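You operate a simulated robot arm through the tools that you are given. There is no shell and no other tool. Be economical: measure what you need, move in short steps, check, and stop when the job is done.

The job below is to be done with a simulated robot arm. You get a single attempt, and the scene is never put back.

JOB
Rinse and blow-dry the white nozzle in the black ring, then rack it.
Fine: spin it meanwhile; stop before opening; seat by the rinse valve.

The check looks at the end state, three seconds after you hand in, the way a careful person would. Anything else that was tipped, shoved, dropped, spilled or broken makes it a failure.

ROBOT AND FRAMES
A 5-joint arm with a two-finger parallel gripper, fixed in place. Base frame: the origin is at the foot of the arm, x ahead of it, y to its left, z up; the work surface is at about z = 0. Lengths are in cm, angles in degrees, forces in N, time in s.
With the tool pointing down near the work surface it reaches from about 26 to 60 cm from the base axis. Its first joint turns from -66.0 to 66.0 degrees. The tool tilts only in the upright plane through the base axis and itself; it spins freely about its own axis. Payload 1.57 kg.
The TCP is the grasp point between the finger pads, 3 cm short of the fingertips. In the tool frame z runs along the fingers and y along their closing line. The gripper opens to 8 cm. The fingers are 1.7 cm wide and 1.2 cm thick; the gripper's body (4 by 8.2 cm) begins 8 cm behind the TCP.
Orientation is told as [roll, pitch, yaw] about the base's x, y, z axes, in that order, counted from this pose: with the fingers straight down and closing along the base's y, the tool's x points along the base's -x, its y along +y and its z along -z.

CONTROLS
- The arm moves only by the tool arm_command. Its argument "commands" is one flat list of numbers, 7 for each row, row after row: the shift along the base's x, y, z in cm, then the turn, a rotation vector about the base's x, y, z in degrees, then the finger opening in cm, from 0 to 8. In form: [dx, dy, dz, rx, ry, rz, gripper, dx, dy, dz, rx, ry, rz, gripper, ...]. A call has 1 to 8 rows; each row is the pose to reach, as a shift and turn from the pose commanded when the call began. A row lasts 0.2 s, in which the tool goes at most 5 cm and 8.6 degrees; a call with a longer step from one row to the next is refused whole, and so is a gripper value outside its range. Where a pose cannot be reached the arm comes as near as it can. A force on the tool above 60 N (or 10 N above the force at the start of the call, whichever is more), or a blocked arm, ends the call early, and 0.2 s more pass. The fingers move at their own pace (about 15.3 cm/s each) and stop on an object; they squeeze with about 25 N. The grip force told is the motor's: it shows also when the fingers shut on nothing. Time passes only in rows, and 0.2 s behind the last, so rows that repeat a pose let the fingers close. It gives the time, the measured TCP pose, the force on the tool (base axes), the opening and the grip force at its end, in the units of the frame above (readings bear some noise), with the torque about the TCP (base axes, N m) and any sound that the robot's microphone picked up.
- Cameras (640 x 400 px; columns grow to the right, rows downward): "scene" is fixed at [5.22, 40.69, 52.8]; the picture's right is [-0.59, -0.81, 0.00], its down [-0.42, 0.30, -0.86] and it looks along [0.69, -0.51, -0.52] (base axes); focal length 214 px, centre (320, 200). "wrist" rides on the gripper at [7.2, -0.7, -12.2] in the tool frame; the picture's right is [0.09, 1.00, 0.00], its down [-0.84, 0.08, -0.54] and it looks along [-0.54, 0.05, 0.84] (tool axes); focal length 238 px, centre (320, 200). There is no depth. A picture from a camera that has moved, and an enlarged one, comes with that camera's place and axes in the base frame and with its lens.
- camera(camera): a new picture of that camera. No time passes.
- enlarge(camera, box): a new picture of the part [left, top, right, bottom] of that camera's present view, enlarged. No time passes.
- hand_in(): hands the job in; it is judged then, once.

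Go step by step. Nothing tells you positions but the pictures and the camera data: compare them with the known pose of the tool, close in by small moves and look again before you grip or let go. The budget is 120 turns and 84 pictures, counting those below and the enlarged ones. Unless the task says otherwise, let go and move clear before handing in, and close with one line.

The tools are called as a command line: name --argument value ..., lists and objects as JSON in quotes. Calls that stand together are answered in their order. arm_command: Moves the arm, as the interface text tells. Its arguments: {"type":"object","properties":{"commands":{"type":"array","items":{"type":"number"}}},"required":["commands"]} The other tools are called the same way: camera (camera) takes a picture; enlarge (camera, box) takes an enlarged picture of a part of a camera's view; hand_in () hands the job in.

At the start:

```text
clock: 0.0
eef_pos: [33.1, -10.42, 40.08]
ee_rot: [-0.1, 0.1, 0.0]
force: [-0.2, -0.1, -0.6]
moment: [0.02, 0.01, -0.01]
gripper_width: 7.99
finger_force: 0.0
```

scene: 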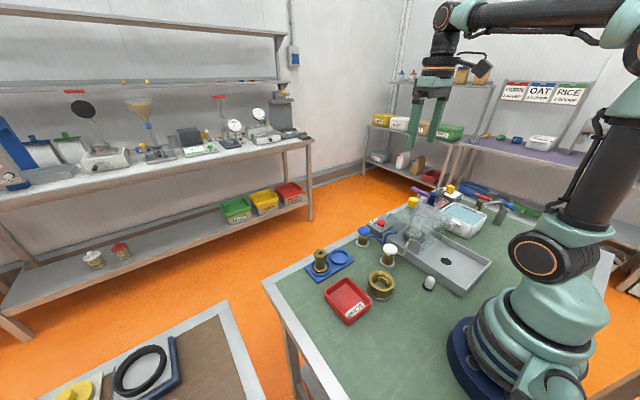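
wrist: 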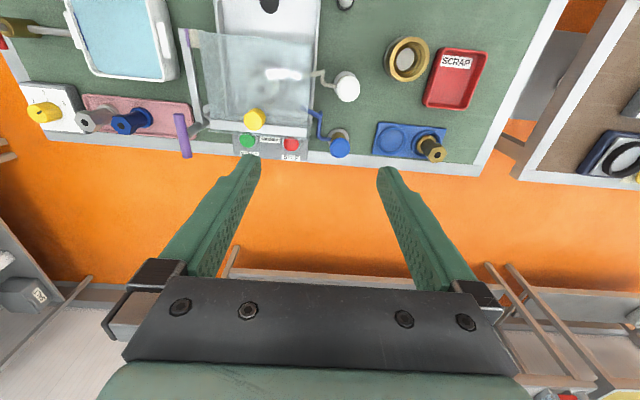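

The bench has a sink with a glass cover, valves, buttons, nozzles, and a rack. I'll look closer before moving.

enlarge --camera "scene" --box '[340, 170, 520, 300]'

enlarge --camera "wrist" --box '[0, 0, 220, 160]'

enlarge --camera "wrist" --box '[180, 0, 480, 180]'

```text
3.08 times, centred on (430, 235) of scene
camera zoom: at [5.22, 40.69, 52.8], right [-0.59, -0.81, 0.0], down [-0.42, 0.3, -0.86], along [0.69, -0.51, -0.52], focal length 660 px, centre (-18, 92)
```

zoom: 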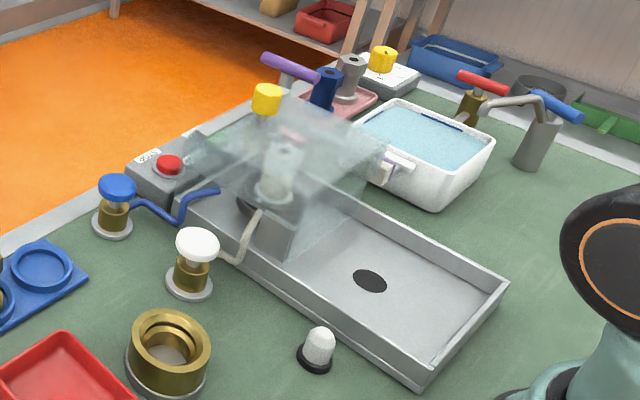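

```text
2.50 times, centred on (110, 80) of wrist
camera zoom: at [25.83, -11.14, 52.27], right [-0.09, 1.0, 0.0], down [0.84, 0.08, 0.54], along [0.54, 0.05, -0.84], focal length 596 px, centre (845, 500)
```

zoom: 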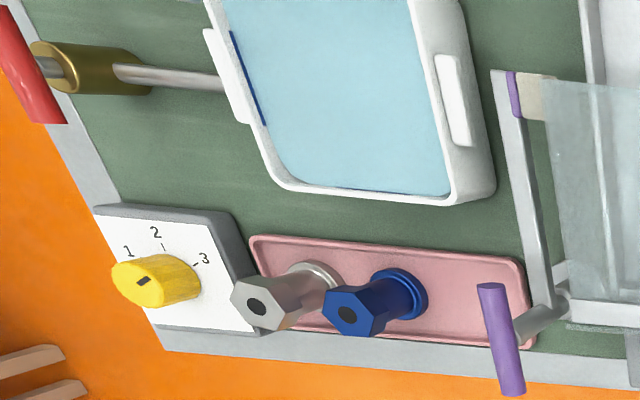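

```text
2.13 times, centred on (330, 90) of wrist
camera zoom: at [25.83, -11.14, 52.27], right [-0.09, 1.0, 0.0], down [0.84, 0.08, 0.54], along [0.54, 0.05, -0.84], focal length 508 px, centre (299, 435)
```

zoom: 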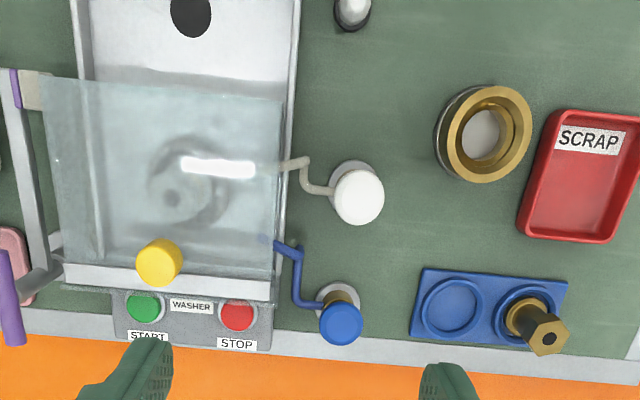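

I take the white nozzle to be the one under the hood. I need closer views of the valves, hood and seats, so I'll move the arm up and back for a wider look.

enlarge --camera "scene" --box '[365, 180, 465, 270]'

enlarge --camera "scene" --box '[290, 220, 440, 340]'

enlarge --camera "wrist" --box '[170, 20, 350, 170]'

enlarge --camera "scene" --box '[400, 160, 540, 240]'

```text
4.44 times, centred on (415, 225) of scene
camera zoom: at [5.22, 40.69, 52.8], right [-0.59, -0.81, 0.0], down [-0.42, 0.3, -0.86], along [0.69, -0.51, -0.52], focal length 953 px, centre (-102, 89)
```

zoom: 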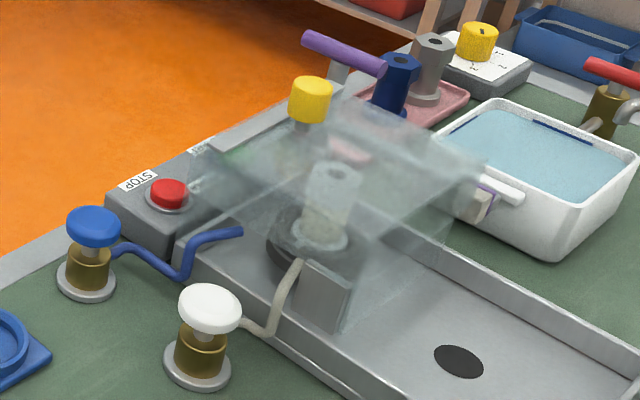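

```text
3.33 times, centred on (365, 280) of scene
camera zoom: at [5.22, 40.69, 52.8], right [-0.59, -0.81, 0.0], down [-0.42, 0.3, -0.86], along [0.69, -0.51, -0.52], focal length 715 px, centre (170, -67)
```

zoom: 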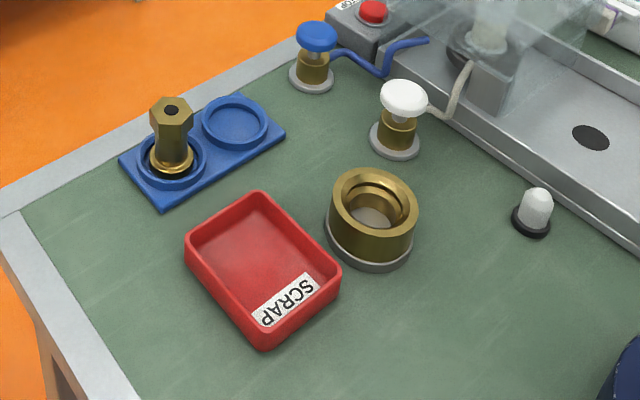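

```text
2.67 times, centred on (260, 95) of wrist
camera zoom: at [25.83, -11.14, 52.27], right [-0.09, 1.0, 0.0], down [0.84, 0.08, 0.54], along [0.54, 0.05, -0.84], focal length 636 px, centre (480, 480)
```

zoom: 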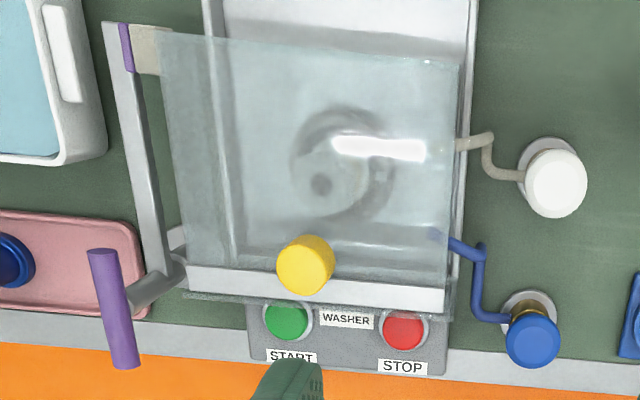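

```text
4.57 times, centred on (470, 200) of scene
camera zoom: at [5.22, 40.69, 52.8], right [-0.59, -0.81, 0.0], down [-0.42, 0.3, -0.86], along [0.69, -0.51, -0.52], focal length 980 px, centre (-366, 200)
```

zoom: 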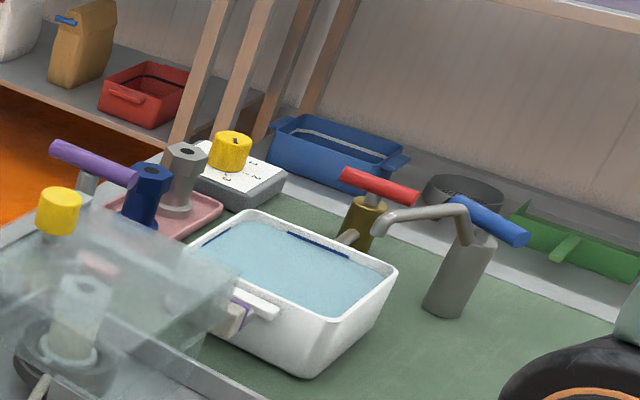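

The valves read as blue and white with tubes into the washer, START/STOP run the spinner, and the blue tray has an empty seat. I'll move the wrist camera above the washer to see how the hood opens.

arm_command --commands '[-1, -4, -2, 0, 0, 0, 8, -2, -8, -5, 0, 0, 0, 8, -2, -11, -8, 0, 0, 0, 8, -2, -11, -8, 0, 0, 0, 8]'

camera --camera "wrist"

enlarge --camera "wrist" --box '[180, 20, 460, 195]'

```text
refused: row 2 steps farther than a row can; nothing moved
```

```text
74 pictures are left
camera wrist: at [25.83, -11.14, 52.27], right [-0.09, 1.0, 0.0], down [0.84, 0.08, 0.54], along [0.54, 0.05, -0.84], focal length 238 px, centre (320, 200)
```

wrist: 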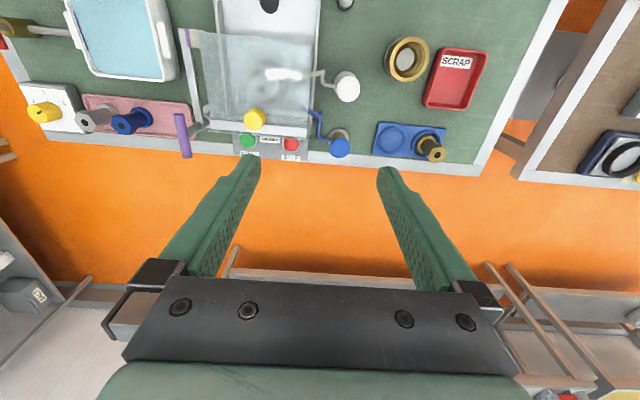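

```text
2.29 times, centred on (320, 108) of wrist
camera zoom: at [25.83, -11.14, 52.27], right [-0.09, 1.0, 0.0], down [0.84, 0.08, 0.54], along [0.54, 0.05, -0.84], focal length 545 px, centre (320, 411)
```

zoom: 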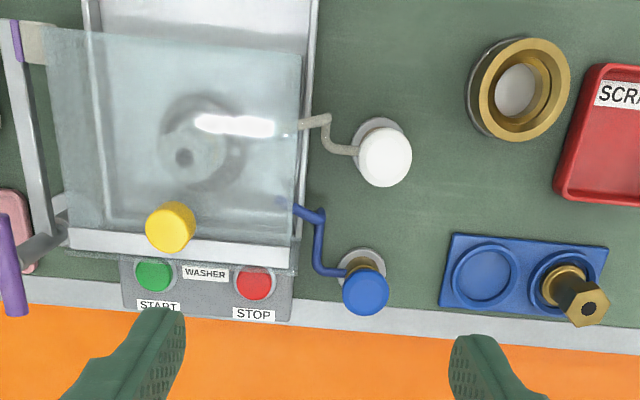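

That step was too long for one row; I'll retry with smaller ones and only look after the move.

arm_command --commands '[-1, -4, -2, 0, 0, 0, 8, -2, -7, -5, 0, 0, 0, 8, -2, -10, -8, 0, 0, 0, 8, -2, -11, -8, 0, 0, 0, 8]'

```text
clock: 1.0
eef_pos: [31.2, -21.51, 31.87]
ee_rot: [-0.1, 0.1, 0.2]
force: [0.3, 0.2, 0.1]
moment: [0.01, -0.01, -0.02]
gripper_width: 8.01
finger_force: 0.0
```

camera --camera "wrist"

enlarge --camera "scene" --box '[365, 175, 475, 265]'

```text
72 pictures are left
camera wrist: at [24.0, -22.29, 44.2], right [-0.09, 1.0, 0.0], down [0.84, 0.08, 0.54], along [0.54, 0.05, -0.84], focal length 238 px, centre (320, 200)
```

wrist: 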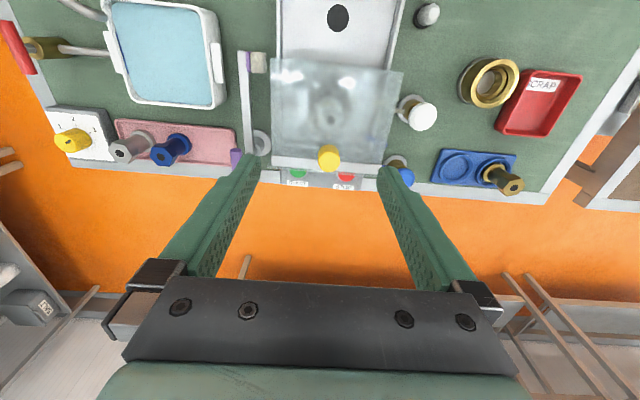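

```text
4.44 times, centred on (420, 220) of scene
camera zoom: at [5.22, 40.69, 52.8], right [-0.59, -0.81, 0.0], down [-0.42, 0.3, -0.86], along [0.69, -0.51, -0.52], focal length 953 px, centre (-124, 111)
```

zoom: 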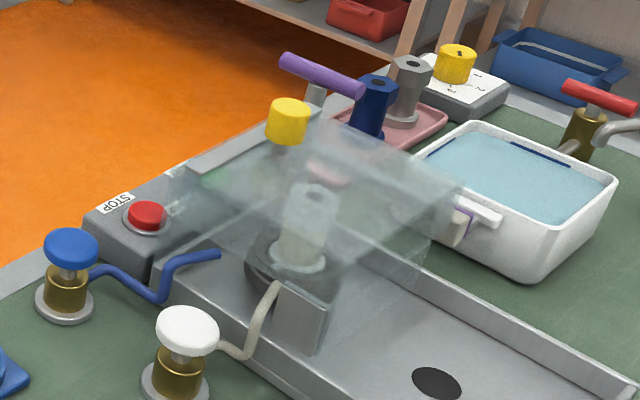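

enlarge --camera "wrist" --box '[220, 30, 440, 190]'

enlarge --camera "wrist" --box '[215, 40, 305, 190]'

enlarge --camera "scene" --box '[415, 180, 485, 240]'

```text
2.50 times, centred on (330, 110) of wrist
camera zoom: at [24.0, -22.29, 44.2], right [-0.09, 1.0, 0.0], down [0.84, 0.08, 0.54], along [0.54, 0.05, -0.84], focal length 596 px, centre (295, 425)
```

zoom: 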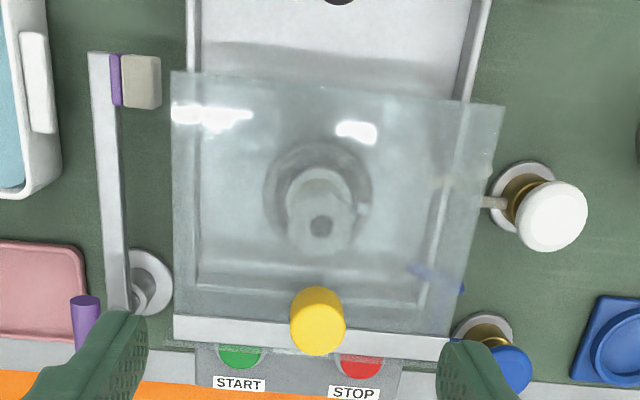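

```text
2.67 times, centred on (260, 115) of wrist
camera zoom: at [24.0, -22.29, 44.2], right [-0.09, 1.0, 0.0], down [0.84, 0.08, 0.54], along [0.54, 0.05, -0.84], focal length 636 px, centre (480, 427)
```

zoom: 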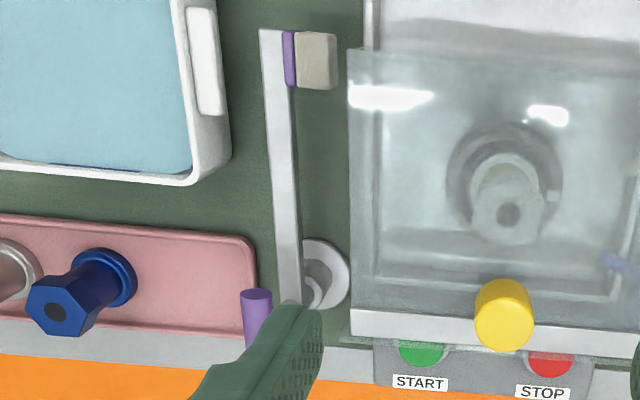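

```text
6.67 times, centred on (450, 210) of scene
camera zoom: at [5.22, 40.69, 52.8], right [-0.59, -0.81, 0.0], down [-0.42, 0.3, -0.86], along [0.69, -0.51, -0.52], focal length 1430 px, centre (-547, 133)
```

zoom: 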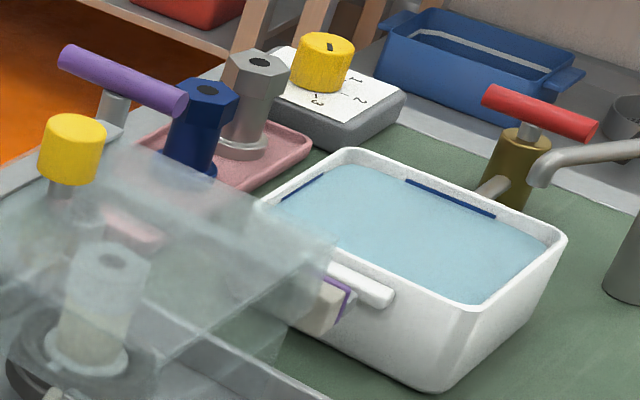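

enlarge --camera "scene" --box '[385, 190, 460, 260]'

arm_command --commands '[-3, 3, 0, 0, 0, 0, 8, -3, 6, -4, 0, 0, 0, 8, -3, 9, -8, 0, 0, 0, 8, -3, 11, -12, 0, 0, 0, 8, -3, 11, -12, 0, 0, 0, 8]'

camera --camera "wrist"

```text
5.71 times, centred on (422, 225) of scene
camera zoom: at [5.22, 40.69, 52.8], right [-0.59, -0.81, 0.0], down [-0.42, 0.3, -0.86], along [0.69, -0.51, -0.52], focal length 1226 px, centre (-266, 57)
```

zoom: 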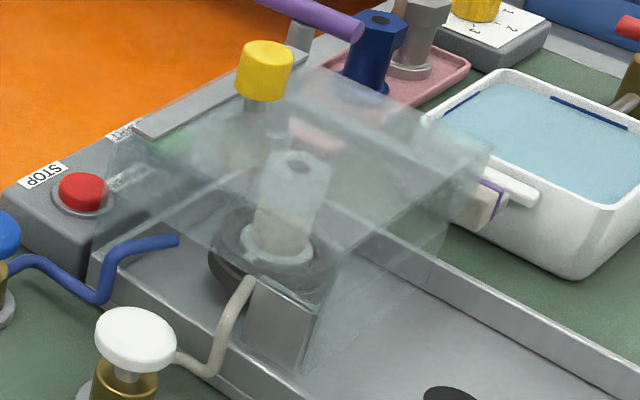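

```text
clock: 2.2
eef_pos: [28.2, -10.38, 19.83]
ee_rot: [0.0, 0.0, 0.1]
force: [0.3, 0.4, -0.8]
moment: [0.03, 0.01, -0.02]
gripper_width: 7.99
finger_force: 0.1
```

```text
66 pictures are left
camera wrist: at [20.89, -11.09, 32.12], right [-0.09, 1.0, 0.0], down [0.84, 0.08, 0.54], along [0.54, 0.05, -0.84], focal length 238 px, centre (320, 200)
```

wrist: 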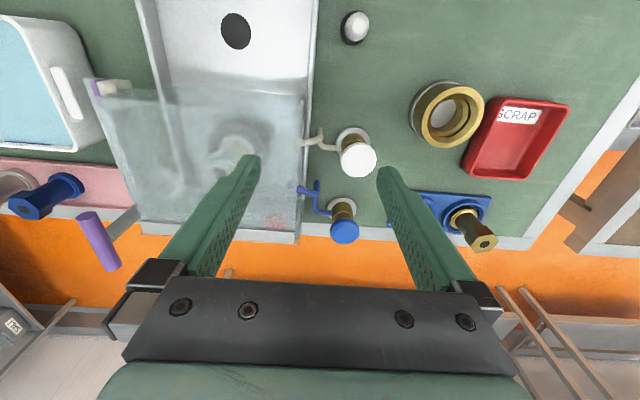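

The lid top is level at z≈11, spanning x 25–40 and y −28 to −12, with its knob near [36.3, −20.2, 14.5]. START is at about [43.3, −24.6, 4] and STOP at [43.6, −15.6, 4]. I'll go above START with the fingers closed and the tool tilted a little so the camera clears the knob.

arm_command --commands '[2, -2, 4, 0, 0, 0, 4, 5, -4, 6, 0, 0, 0, 0, 8, -7, 6, 0, 0, 0, 0, 11, -10, 6, 0, 0, 0, 0, 14, -13, 6, 4, 7, 0, 0, 15.9, -14.6, 4, 8.4, 14.8, 0, 0, 15.9, -14.6, 0, 8.4, 14.8, 0, 0, 15.9, -14.6, -4, 8.4, 14.8, 0, 0]'

camera --camera "wrist"

camera --camera "scene"

```text
refused: row 6 steps farther than a row can; nothing moved
```

```text
65 pictures are left
camera wrist: at [20.89, -11.09, 32.12], right [-0.09, 1.0, 0.0], down [0.84, 0.08, 0.54], along [0.54, 0.05, -0.84], focal length 238 px, centre (320, 200)
```

wrist: 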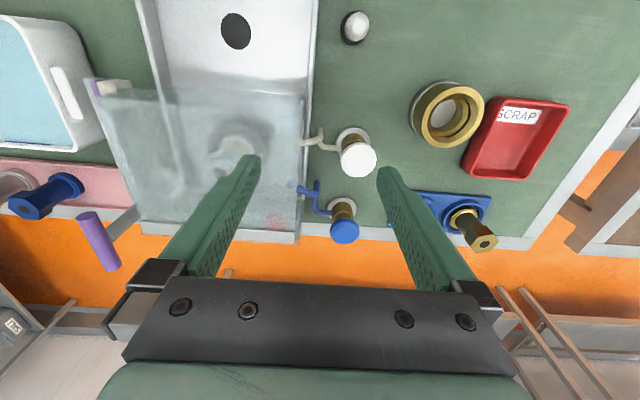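

```text
64 pictures are left
```

scene: 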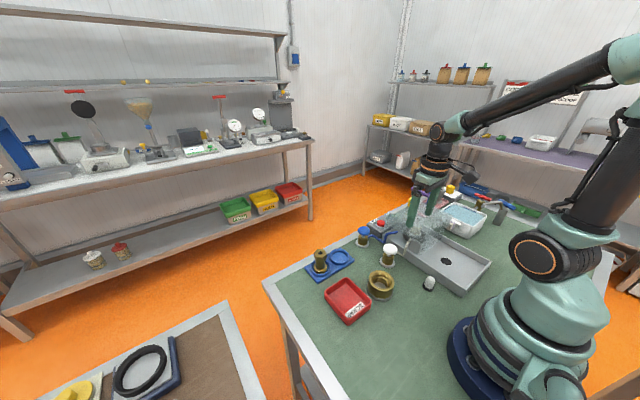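

The last turn step was slightly too big; I'll resend it with even halves.

arm_command --commands '[2, -2, 4, 0, 0, 0, 4, 5, -4, 6, 0, 0, 0, 0, 8, -7, 6, 0, 0, 0, 0, 11, -10, 6, 0, 0, 0, 0, 14, -13, 6, 4.2, 7.4, 0, 0, 15.9, -14.6, 4, 8.4, 14.8, 0, 0, 15.9, -14.6, 0, 8.4, 14.8, 0, 0, 15.9, -14.6, -4, 8.4, 14.8, 0, 0]'

```text
clock: 4.0
eef_pos: [43.95, -25.31, 16.16]
ee_rot: [8.8, 14.7, 1.1]
force: [-0.4, -0.3, -0.3]
moment: [0.0, 0.0, 0.03]
gripper_width: 0.0
finger_force: 21.3
```

camera --camera "wrist"

enlarge --camera "scene" --box '[365, 160, 475, 250]'

```text
63 pictures are left
camera wrist: at [40.1, -27.91, 29.53], right [-0.07, 0.98, 0.17], down [0.95, 0.01, 0.32], along [0.31, 0.18, -0.93], focal length 238 px, centre (320, 200)
```

wrist: 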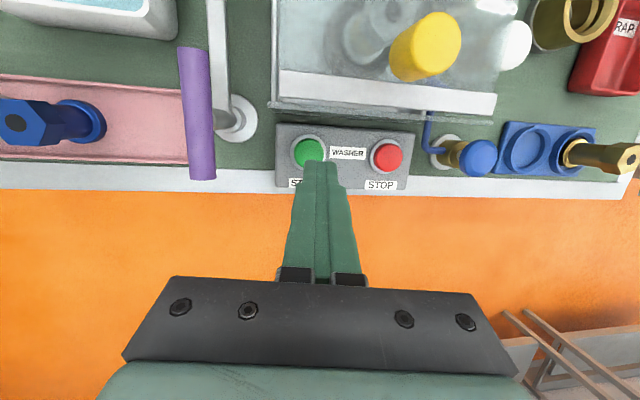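

```text
4.44 times, centred on (420, 205) of scene
camera zoom: at [5.23, 40.69, 52.8], right [-0.59, -0.81, 0.0], down [-0.42, 0.3, -0.86], along [0.69, -0.51, -0.52], focal length 953 px, centre (-124, 178)
```

zoom: 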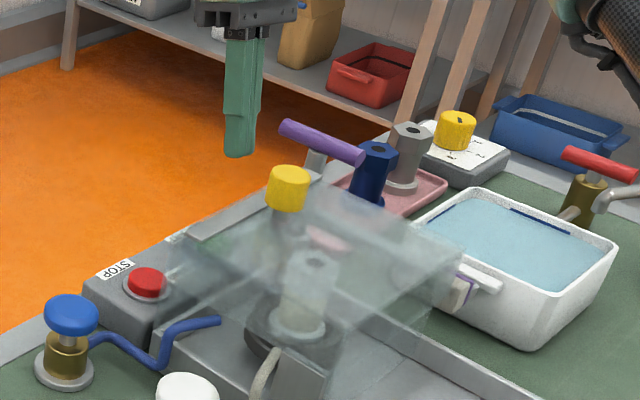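

START lines up under the fingertips. Descending to it.

arm_command --commands '[-0.2, 0.4, -4, 0, 0, 0, 0, -0.2, 0.4, -7.5, 0, 0, 0, 0, -0.2, 0.4, -8.3, 0, 0, 0, 0, -0.2, 0.4, -8.8, 0, 0, 0, 0, -0.2, 0.4, -9.2, 0, 0, 0, 0]'

```text
clock: 5.2
eef_pos: [43.87, -24.7, 6.91]
ee_rot: [8.6, 14.9, 1.2]
force: [-6.2, 1.2, 19.8]
moment: [0.02, 0.21, -0.01]
gripper_width: 0.01
finger_force: 21.5
heard: click
```

A click: START is pressed. I'll back off and check that it spins.

arm_command --commands '[0, 0, 2, 0, 0, 0, 0, 0, 0, 6, 0, 0, 0, 0, 0, 0, 10, 0, 0, 0, 0, 0, 0, 12, 0, 0, 0, 0]'

enlarge --camera "wrist" --box '[260, 0, 560, 190]'

enlarge --camera "scene" --box '[365, 190, 475, 295]'

```text
clock: 6.2
eef_pos: [44.01, -24.87, 18.6]
ee_rot: [8.7, 14.9, 1.2]
force: [-0.5, 0.4, -0.2]
moment: [-0.04, -0.04, -0.01]
gripper_width: 0.01
finger_force: 21.4
```

```text
2.11 times, centred on (410, 95) of wrist
camera zoom: at [40.1, -27.39, 32.2], right [-0.07, 0.98, 0.17], down [0.95, 0.01, 0.32], along [0.31, 0.18, -0.93], focal length 502 px, centre (130, 421)
```

zoom: 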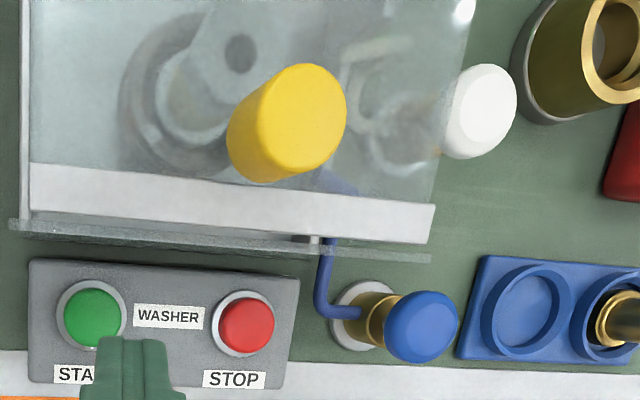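

```text
3.81 times, centred on (420, 242) of scene
camera zoom: at [5.22, 40.69, 52.8], right [-0.59, -0.81, 0.0], down [-0.42, 0.3, -0.86], along [0.69, -0.51, -0.52], focal length 817 px, centre (-61, 38)
```

zoom: 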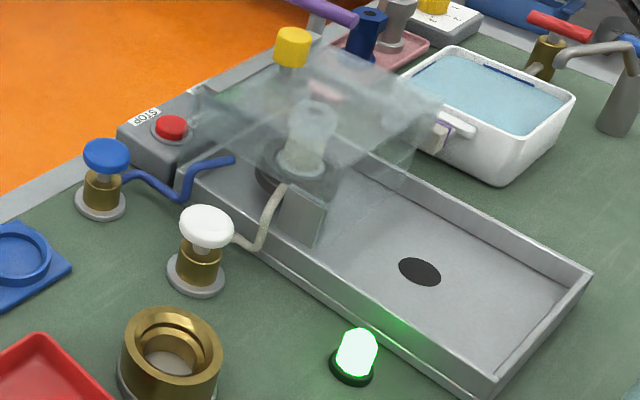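

The lamp went green and the nozzle is spinning. Next is the blue valve, its knob top at about [42.4, −5.75, 6.7]; I'll move above it with the tool vertical.

arm_command --commands '[0, 4.8, 0, -2, -3.5, 0, 0, 0, 9.5, 0, -6, -10.5, 0, 0, -1, 14.2, 0, -8.4, -14.8, 0, 0, -1.6, 18.9, 0, -8.4, -14.8, 0, 0, -1.6, 19.1, -4, -8.4, -14.8, 0, 0, -1.6, 19.1, -4, -8.4, -14.8, 0, 0]'

camera --camera "wrist"

```text
clock: 7.6
eef_pos: [42.19, -5.58, 14.74]
ee_rot: [0.0, 0.0, 0.0]
force: [-1.0, 0.2, 0.1]
moment: [0.0, -0.04, 0.0]
gripper_width: 0.01
finger_force: 21.8
```

```text
59 pictures are left
camera wrist: at [35.02, -6.26, 27.05], right [-0.09, 1.0, 0.0], down [0.84, 0.08, 0.54], along [0.54, 0.05, -0.84], focal length 238 px, centre (320, 200)
```

wrist: 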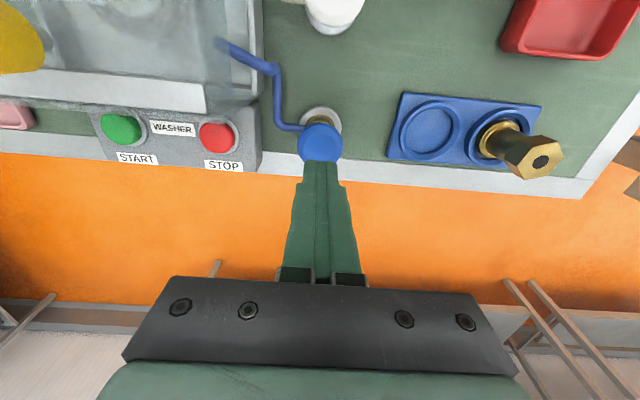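

The tool is centred over the blue knob. I'll press gently to find out whether it is a push valve.

arm_command --commands '[0.1, 0, -3.5, 0, 0, 0, 0, 0.1, 0, -4.8, 0, 0, 0, 0, 0.1, 0, -5.2, 0, 0, 0, 0, 0.1, 0, -5.5, 0, 0, 0, 0]'

```text
clock: 8.6
eef_pos: [42.16, -5.49, 9.31]
ee_rot: [0.0, 0.0, 0.0]
force: [0.7, 1.5, 1.7]
moment: [0.03, -0.05, 0.0]
gripper_width: 0.01
finger_force: 21.5
```

arm_command --commands '[0, 0, -0.2, 0, 0, 0, 0, 0, 0, -0.4, 0, 0, 0, 0, 0, 0, -0.6, 0, 0, 0, 0]'

```text
clock: 9.4
eef_pos: [42.3, -5.5, 8.72]
ee_rot: [0.0, -0.1, 0.2]
force: [1.0, 0.8, 3.5]
moment: [0.02, 0.0, -0.03]
gripper_width: 0.02
finger_force: 21.5
heard: click
```

It moved with a light force and clicked, so it is a push valve. I'll look for water.

enlarge --camera "scene" --box '[335, 190, 455, 295]'

camera --camera "wrist"

```text
3.81 times, centred on (395, 242) of scene
camera zoom: at [5.22, 40.69, 52.8], right [-0.59, -0.81, 0.0], down [-0.42, 0.3, -0.86], along [0.69, -0.51, -0.52], focal length 817 px, centre (34, 38)
```

zoom: 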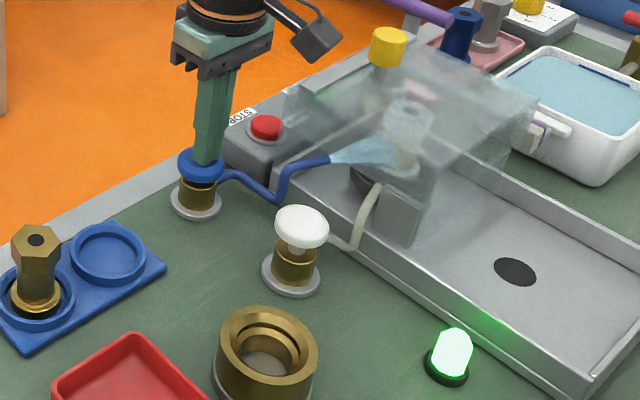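

```text
57 pictures are left
camera wrist: at [35.02, -6.21, 20.97], right [-0.09, 1.0, 0.0], down [0.84, 0.08, 0.54], along [0.54, 0.05, -0.84], focal length 238 px, centre (320, 200)
```

wrist: 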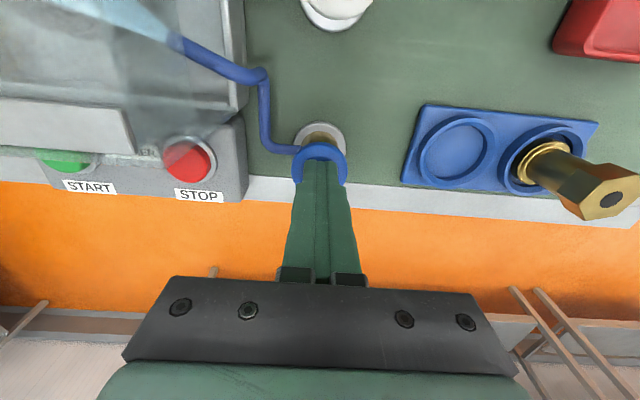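

Light-blue water is spraying on the spinning nozzle, so blue is the rinse valve. I'll hold it for several seconds.

arm_command --commands '[0, 0, 0, 0, 0, 0, 0, 0, 0, 0, 0, 0, 0, 0, 0, 0, 0, 0, 0, 0, 0, 0, 0, 0, 0, 0, 0, 0, 0, 0, 0, 0, 0, 0, 0, 0, 0, 0, 0, 0, 0, 0, 0, 0, 0, 0, 0, 0, 0, 0, 0, 0, 0, 0, 0, 0]'

arm_command --commands '[0, 0, 0, 0, 0, 0, 0, 0, 0, 0, 0, 0, 0, 0, 0, 0, 0, 0, 0, 0, 0, 0, 0, 0, 0, 0, 0, 0, 0, 0, 0, 0, 0, 0, 0, 0, 0, 0, 0, 0, 0, 0, 0, 0, 0, 0, 0, 0, 0, 0, 0, 0, 0, 0, 0, 0]'

arm_command --commands '[0, 0, 0, 0, 0, 0, 0, 0, 0, 0, 0, 0, 0, 0, 0, 0, 0, 0, 0, 0, 0, 0, 0, 0, 0, 0, 0, 0, 0, 0, 0, 0, 0, 0, 0, 0, 0, 0, 0, 0, 0, 0, 0, 0, 0, 0, 0, 0, 0, 0, 0, 0, 0, 0, 0, 0]'

enlarge --camera "scene" --box '[335, 190, 455, 295]'

```text
clock: 11.2
eef_pos: [42.31, -5.56, 8.76]
ee_rot: [0.0, 0.0, 0.0]
force: [0.6, 1.5, 4.2]
moment: [0.02, 0.0, -0.01]
gripper_width: 0.01
finger_force: 21.1
```

```text
clock: 13.0
eef_pos: [42.32, -5.53, 8.54]
ee_rot: [0.0, 0.0, 0.1]
force: [0.3, -0.4, 3.4]
moment: [0.04, 0.02, -0.01]
gripper_width: 0.0
finger_force: 20.9
```

```text
clock: 14.8
eef_pos: [42.23, -5.5, 8.72]
ee_rot: [0.0, 0.0, 0.0]
force: [-1.2, -1.0, 3.4]
moment: [0.03, 0.0, 0.02]
gripper_width: 0.0
finger_force: 21.2
```

```text
3.81 times, centred on (395, 242) of scene
camera zoom: at [5.22, 40.69, 52.8], right [-0.59, -0.81, 0.0], down [-0.42, 0.3, -0.86], along [0.69, -0.51, -0.52], focal length 817 px, centre (34, 38)
```

zoom: 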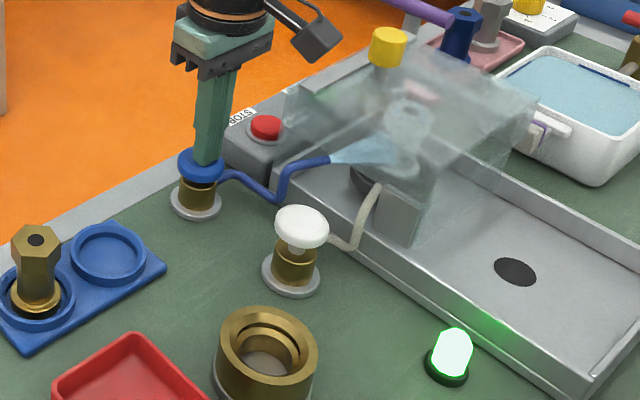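

About 6 s of rinse is done. I'll release, check the water stops, and move above the white valve.

arm_command --commands '[0, 0, 2, 0, 0, 0, 0, 0, 0, 6, 0, 0, 0, 0, -4, 0, 6, 0, 0, 0, 0, -8, 0, 6, 0, 0, 0, 0, -11, 0, 6, 0, 0, 0, 0, -11, 0, 6, 0, 0, 0, 0]'

camera --camera "wrist"

enlarge --camera "scene" --box '[335, 190, 455, 295]'

```text
clock: 16.2
eef_pos: [31.3, -5.42, 14.76]
ee_rot: [-0.1, 0.1, 0.1]
force: [0.0, 0.4, -1.0]
moment: [-0.01, 0.03, -0.02]
gripper_width: 0.0
finger_force: 21.4
```

```text
55 pictures are left
camera wrist: at [24.08, -6.25, 26.93], right [-0.09, 1.0, 0.0], down [0.84, 0.08, 0.54], along [0.54, 0.05, -0.84], focal length 238 px, centre (320, 200)
```

wrist: 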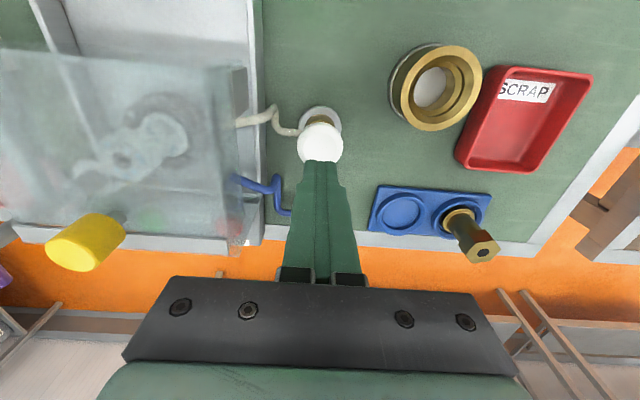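

```text
3.81 times, centred on (395, 242) of scene
camera zoom: at [5.22, 40.69, 52.8], right [-0.59, -0.81, 0.0], down [-0.42, 0.3, -0.86], along [0.69, -0.51, -0.52], focal length 817 px, centre (34, 38)
```

zoom: 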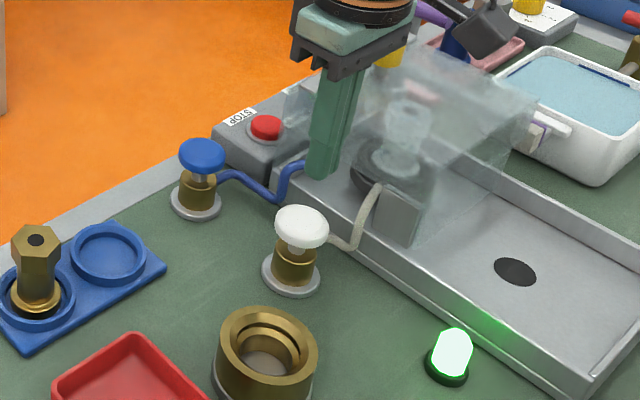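

The rinse stopped on release and the tool is centred over the white knob. Pressing it.

arm_command --commands '[0.1, -0.1, -3.5, 0, 0, 0, 0, 0.1, -0.1, -4.8, 0, 0, 0, 0, 0.1, -0.1, -5.3, 0, 0, 0, 0, 0.1, -0.1, -5.7, 0, 0, 0, 0, 0.1, -0.1, -6.05, 0, 0, 0, 0, 0.1, -0.1, -6.05, 0, 0, 0, 0]'

enlarge --camera "scene" --box '[335, 190, 455, 295]'

```text
clock: 17.6
eef_pos: [31.45, -5.63, 8.66]
ee_rot: [0.0, 0.0, 0.0]
force: [-1.0, -0.7, 4.1]
moment: [-0.05, 0.02, -0.02]
gripper_width: 0.01
finger_force: 21.0
heard: click
```

```text
3.81 times, centred on (395, 242) of scene
camera zoom: at [5.22, 40.69, 52.8], right [-0.59, -0.81, 0.0], down [-0.42, 0.3, -0.86], along [0.69, -0.51, -0.52], focal length 817 px, centre (34, 38)
```

zoom: 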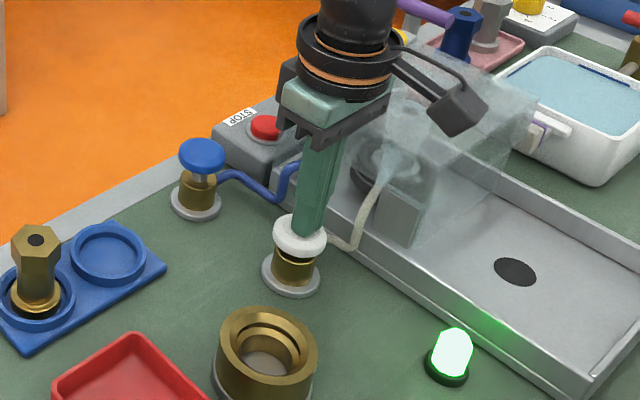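

Air is blowing. I'll hold it about 8 s.

arm_command --commands '[0, 0, 0, 0, 0, 0, 0, 0, 0, 0, 0, 0, 0, 0, 0, 0, 0, 0, 0, 0, 0, 0, 0, 0, 0, 0, 0, 0, 0, 0, 0, 0, 0, 0, 0, 0, 0, 0, 0, 0, 0, 0, 0, 0, 0, 0, 0, 0, 0, 0, 0, 0, 0, 0, 0, 0]'

arm_command --commands '[0, 0, 0, 0, 0, 0, 0, 0, 0, 0, 0, 0, 0, 0, 0, 0, 0, 0, 0, 0, 0, 0, 0, 0, 0, 0, 0, 0, 0, 0, 0, 0, 0, 0, 0, 0, 0, 0, 0, 0, 0, 0, 0, 0, 0, 0, 0, 0, 0, 0, 0, 0, 0, 0, 0, 0]'

arm_command --commands '[0, 0, 0, 0, 0, 0, 0, 0, 0, 0, 0, 0, 0, 0, 0, 0, 0, 0, 0, 0, 0, 0, 0, 0, 0, 0, 0, 0, 0, 0, 0, 0, 0, 0, 0, 0, 0, 0, 0, 0, 0, 0, 0, 0, 0, 0, 0, 0, 0, 0, 0, 0, 0, 0, 0, 0]'

arm_command --commands '[0, 0, 0, 0, 0, 0, 0, 0, 0, 0, 0, 0, 0, 0, 0, 0, 0, 0, 0, 0, 0, 0, 0, 0, 0, 0, 0, 0, 0, 0, 0, 0, 0, 0, 0, 0, 0, 0, 0, 0, 0, 0, 0, 0, 0, 0, 0, 0, 0, 0, 0, 0, 0, 0, 0, 0]'

enlarge --camera "scene" --box '[335, 190, 455, 295]'

```text
clock: 19.4
eef_pos: [31.37, -5.61, 8.77]
ee_rot: [0.1, 0.0, -0.1]
force: [0.0, 1.3, 4.7]
moment: [0.03, 0.02, 0.02]
gripper_width: 0.01
finger_force: 21.3
```

```text
clock: 21.2
eef_pos: [31.38, -5.48, 8.63]
ee_rot: [0.0, 0.0, 0.1]
force: [-0.5, 0.8, 3.1]
moment: [0.02, 0.02, 0.01]
gripper_width: 0.0
finger_force: 21.5
```

```text
clock: 23.0
eef_pos: [31.4, -5.5, 8.63]
ee_rot: [0.0, 0.0, 0.0]
force: [-0.4, 0.0, 3.1]
moment: [0.01, 0.03, 0.01]
gripper_width: 0.01
finger_force: 21.8
```

```text
clock: 24.8
eef_pos: [31.48, -5.52, 8.68]
ee_rot: [0.1, 0.0, 0.0]
force: [-0.2, -0.5, 4.1]
moment: [-0.03, 0.01, 0.02]
gripper_width: 0.0
finger_force: 22.1
```

```text
3.81 times, centred on (395, 242) of scene
camera zoom: at [5.22, 40.69, 52.8], right [-0.59, -0.81, 0.0], down [-0.42, 0.3, -0.86], along [0.69, -0.51, -0.52], focal length 817 px, centre (34, 38)
```

zoom: 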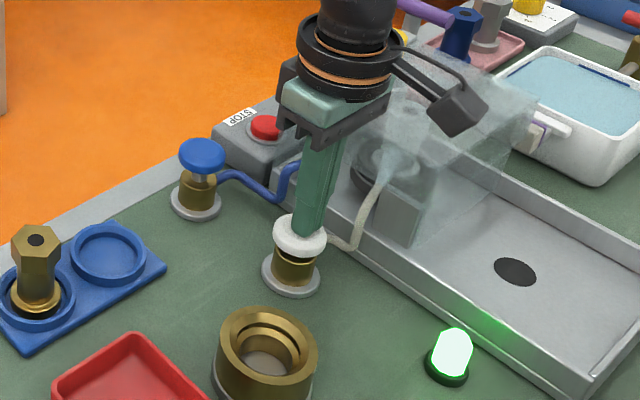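

Blow-dry done. Releasing the air valve and moving above STOP.

arm_command --commands '[0, 0, 4, 0, 0, 0, 0, 0, 0, 8.5, 0, 0, 0, 0, 4, 0, 9.5, 0, 0, 0, 0, 8.5, -1, 9.5, 0, 0, 0, 0, 12, -4, 9.5, 2.9, 8, 0, 0, 12.8, -8, 9, 5.8, 16, 0, 0, 12.8, -10.4, 6, 5.8, 16, 0, 0, 12.8, -10.4, 4, 5.8, 16, 0, 0]'

camera --camera "wrist"

```text
clock: 26.6
eef_pos: [43.86, -15.94, 12.7]
ee_rot: [6.0, 15.9, 1.0]
force: [0.2, 0.3, 0.4]
moment: [0.01, 0.04, -0.04]
gripper_width: 0.0
finger_force: 21.5
```

```text
51 pictures are left
camera wrist: at [40.36, -17.98, 26.33], right [-0.08, 0.99, 0.13], down [0.95, 0.04, 0.3], along [0.29, 0.14, -0.95], focal length 238 px, centre (320, 200)
```

wrist: 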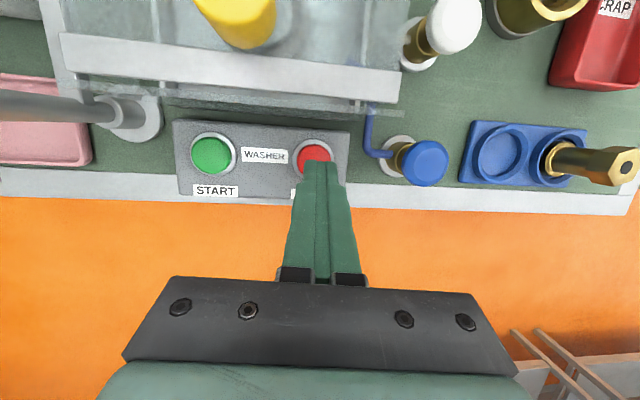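

STOP is right under the fingertips. Pressing.

arm_command --commands '[0.1, 0, -4, 0, 0, 0, 0, 0.1, 0, -5, 0, 0, 0, 0, 0.1, 0, -5.5, 0, 0, 0, 0, 0.1, 0, -5.8, 0, 0, 0, 0, 0.1, 0, -6, 0, 0, 0, 0]'

```text
clock: 27.8
eef_pos: [44.28, -15.87, 6.77]
ee_rot: [6.0, 15.9, 0.9]
force: [-8.6, 4.5, 28.0]
moment: [0.15, 0.28, 0.02]
gripper_width: 0.02
finger_force: 21.7
heard: click
```

It clicked. I'll rise and confirm that the lamp is off and the spinner stopped.

arm_command --commands '[0, 0, 3, 0, 0, 0, 0, 0, 0, 7, 0, 0, 0, 0, 0, 0, 11, 0, 0, 0, 0, 0, 0, 14, 0, 0, 0, 0, 0, 0, 14, 0, 0, 0, 0]'

enlarge --camera "scene" --box '[355, 180, 475, 295]'

camera --camera "wrist"

```text
clock: 29.0
eef_pos: [44.1, -16.01, 20.62]
ee_rot: [6.0, 16.0, 0.9]
force: [-0.1, -0.5, 0.2]
moment: [-0.02, 0.01, 0.0]
gripper_width: 0.0
finger_force: 21.3
```

```text
3.48 times, centred on (415, 238) of scene
camera zoom: at [5.22, 40.69, 52.8], right [-0.59, -0.81, 0.0], down [-0.42, 0.3, -0.86], along [0.69, -0.51, -0.52], focal length 746 px, centre (-10, 70)
```

zoom: 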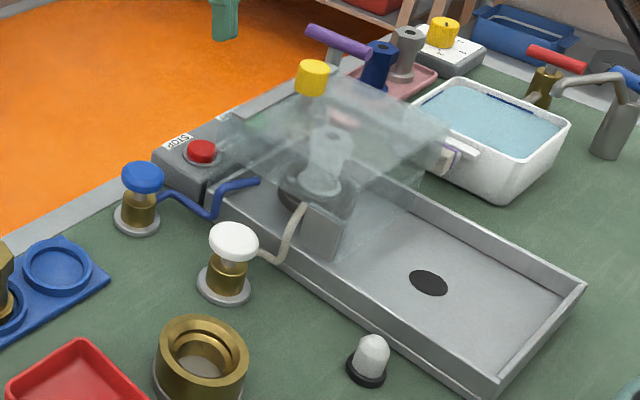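

```text
49 pictures are left
camera wrist: at [40.52, -18.02, 34.24], right [-0.08, 0.99, 0.12], down [0.95, 0.04, 0.3], along [0.29, 0.14, -0.95], focal length 238 px, centre (320, 200)
```

wrist: 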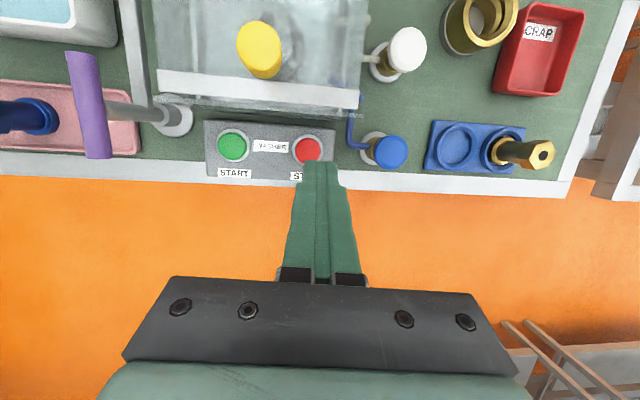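

The lamp is off and the spinner has stopped. Now the hood's yellow knob at about [35.9, −20.3, 15]: I'll come above it with the fingers open.

arm_command --commands '[-1, 0, 1, 0, 0, 0, 5, -3, -1.5, 1.4, -2.9, -8, 0, 5, -5.5, -3, 1.4, -5.8, -16, 0, 5, -8.2, -4.3, 1.4, -5.8, -16, 0, 5, -8.2, -4.3, 1.4, -5.8, -16, 0, 5]'

camera --camera "wrist"

enlarge --camera "scene" --box '[375, 150, 465, 250]'

```text
clock: 30.2
eef_pos: [36.0, -20.45, 21.98]
ee_rot: [-0.1, -0.1, 0.1]
force: [-0.7, 0.3, 0.4]
moment: [-0.01, -0.01, -0.01]
gripper_width: 5.0
finger_force: 0.1
```

```text
48 pictures are left
camera wrist: at [28.79, -21.24, 34.23], right [-0.09, 1.0, 0.0], down [0.84, 0.08, 0.54], along [0.54, 0.05, -0.84], focal length 238 px, centre (320, 200)
```

wrist: 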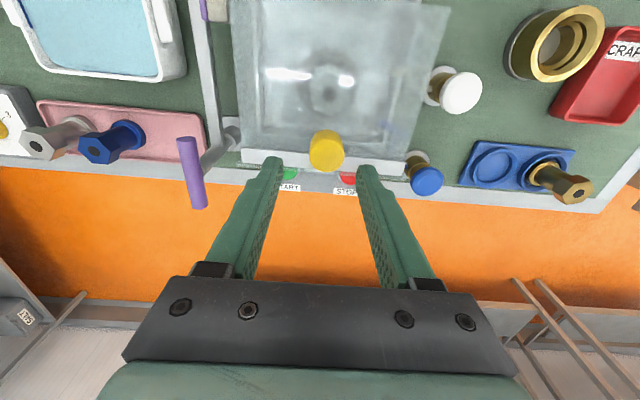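

```text
4.00 times, centred on (420, 200) of scene
camera zoom: at [5.22, 40.69, 52.8], right [-0.59, -0.81, 0.0], down [-0.42, 0.3, -0.86], along [0.69, -0.51, -0.52], focal length 858 px, centre (-80, 200)
```

zoom: 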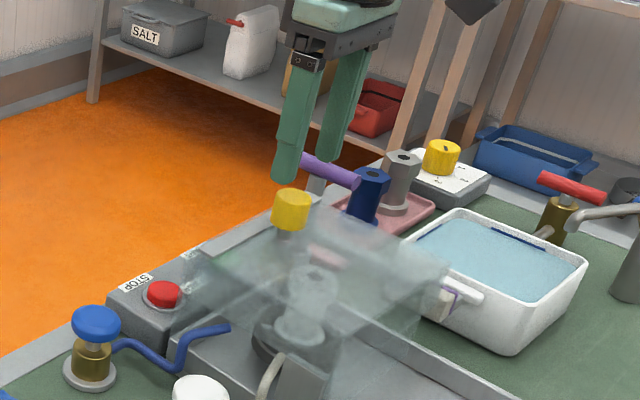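

The knob is centred between the fingers. Descending around it and gripping.

arm_command --commands '[0.1, 0.3, -3, 0, 0, 0, 5, 0.1, 0.3, -5.5, 0, 0, 0, 5, 0.1, 0.3, -6.5, 0, 0, 0, 5, 0.1, 0.3, -6.5, 0, 0, 0, 5, 0.1, 0.3, -6.5, 0, 0, 0, 1, 0.1, 0.3, -6.5, 0, 0, 0, 1]'

enlarge --camera "scene" --box '[375, 150, 465, 250]'

```text
clock: 31.4
eef_pos: [36.35, -19.95, 15.89]
ee_rot: [0.0, -0.1, 0.2]
force: [-2.3, 5.5, 6.1]
moment: [0.14, 0.12, -0.09]
gripper_width: 2.79
finger_force: 10.4
stopped in row 6: the force on the tool passed its limit at 65 N (the readings are from after the stop); the commanded pose is now the measured one
```

```text
4.00 times, centred on (420, 200) of scene
camera zoom: at [5.22, 40.69, 52.8], right [-0.59, -0.81, 0.0], down [-0.42, 0.3, -0.86], along [0.69, -0.51, -0.52], focal length 858 px, centre (-80, 200)
```

zoom: 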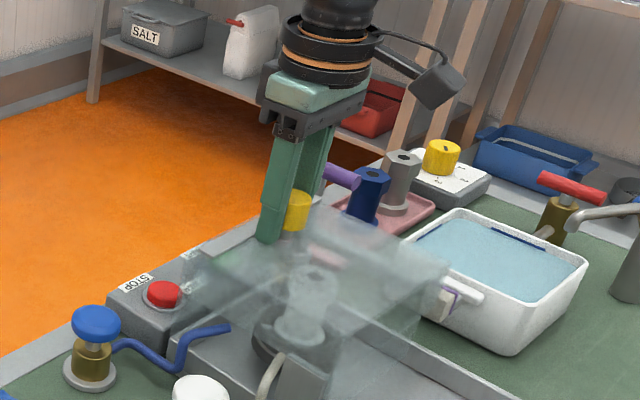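

The knob is gripped at 2.8 cm. I'll test it with a small lift and watch force and moment.

arm_command --commands '[0, 0, 0, 0, 0, 0, 1, 0, 0, 0.3, 0, 0, 0, 1, 0, 0, 0.6, 0, 0, 0, 1, 0, 0, 0.6, 0, 0, 0, 1]'

```text
clock: 32.4
eef_pos: [36.34, -19.98, 16.39]
ee_rot: [0.2, 0.2, 0.1]
force: [-0.6, -1.8, -33.2]
moment: [-0.34, -0.06, -0.04]
gripper_width: 2.8
finger_force: 38.5
```

enlarge --camera "scene" --box '[375, 170, 465, 260]'

enlarge --camera "wrist" --box '[200, 0, 460, 190]'

```text
4.44 times, centred on (420, 215) of scene
camera zoom: at [5.24, 40.68, 52.8], right [-0.59, -0.81, 0.0], down [-0.42, 0.31, -0.86], along [0.69, -0.51, -0.52], focal length 953 px, centre (-124, 133)
```

zoom: 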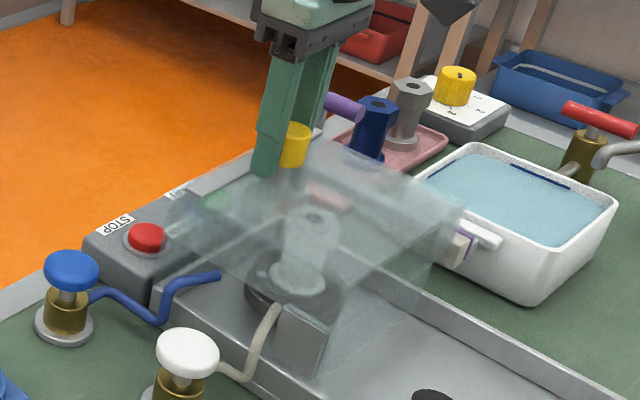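

```text
2.11 times, centred on (330, 95) of wrist
camera zoom: at [29.14, -20.73, 28.59], right [-0.09, 1.0, 0.0], down [0.84, 0.08, 0.54], along [0.54, 0.05, -0.84], focal length 502 px, centre (299, 421)
```

zoom: 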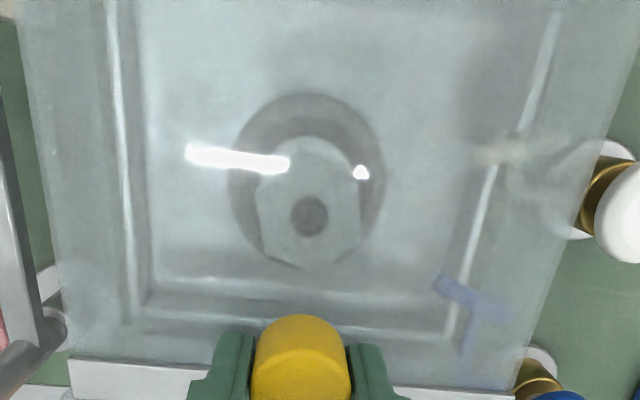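

A vertical lift resists with 33 N. I'll return to the neutral height and test sliding towards the base instead.

arm_command --commands '[0, 0, -0.3, 0, 0, 0, 1, 0, 0, -0.55, 0, 0, 0, 1, -0.3, 0, -0.55, 0, 0, 0, 1, -0.6, 0, -0.55, 0, 0, 0, 1]'

```text
clock: 33.5
eef_pos: [36.07, -20.04, 16.27]
ee_rot: [-0.2, -0.4, 0.4]
force: [1.2, 5.1, 3.9]
moment: [0.71, -0.56, -0.19]
gripper_width: 2.77
finger_force: 37.9
stopped in row 4: the force on the tool passed its limit at 62 N (the readings are from after the stop); the commanded pose is now the measured one
```

arm_command --commands '[0.3, 0, 0, 0, 0, 0, 1, 0.5, 0, 0, 0, 0, 0, 1, 0.7, 0, 0, 0, 0, 0, 1]'

```text
clock: 34.3
eef_pos: [36.56, -19.8, 16.25]
ee_rot: [0.0, 0.2, 0.2]
force: [-37.4, 2.9, 27.3]
moment: [-0.76, -0.38, 0.16]
gripper_width: 2.81
finger_force: 38.4
```

The knob is rigid in x and z, and the fingers probably slipped along it. I'll re-seat the grip without load and test twisting it, in case it is a latch.

arm_command --commands '[-0.2, 0, 0, 0, 0, 0, 4.5, -0.3, -0.2, 0, 0, 0, 0, 4.5, -0.3, -0.2, -0.4, 0, 0, 0, 4.5, -0.3, -0.2, -0.4, 0, 0, 0, 4.5]'

enlarge --camera "wrist" --box '[200, 60, 460, 230]'

enlarge --camera "scene" --box '[380, 190, 440, 240]'

```text
clock: 35.3
eef_pos: [36.85, -20.18, 16.25]
ee_rot: [-0.6, -1.1, 0.5]
force: [1.8, 4.9, 50.0]
moment: [1.68, -0.23, 0.04]
gripper_width: 4.79
finger_force: 1.7
```

```text
2.35 times, centred on (330, 145) of wrist
camera zoom: at [29.31, -20.97, 28.36], right [-0.1, 0.99, -0.01], down [0.83, 0.09, 0.56], along [0.56, 0.05, -0.83], focal length 561 px, centre (296, 329)
```

zoom: 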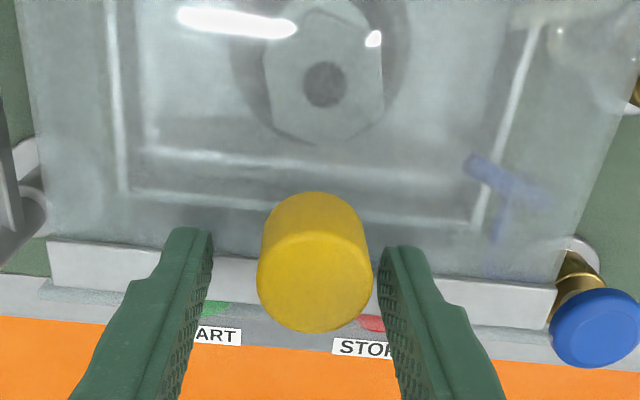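

```text
8.00 times, centred on (410, 215) of scene
camera zoom: at [5.21, 40.7, 52.79], right [-0.59, -0.81, 0.0], down [-0.42, 0.3, -0.86], along [0.69, -0.51, -0.52], focal length 1716 px, centre (-400, 80)
```

zoom: 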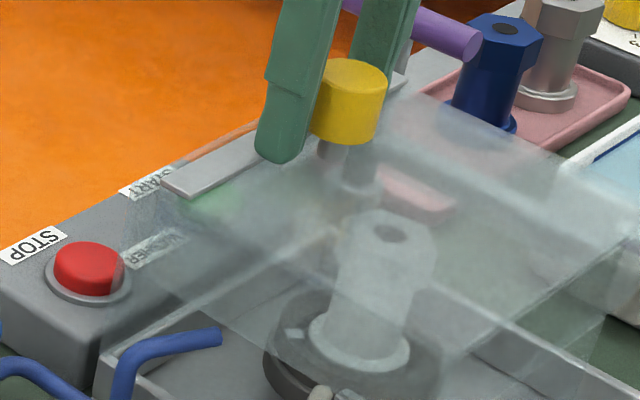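

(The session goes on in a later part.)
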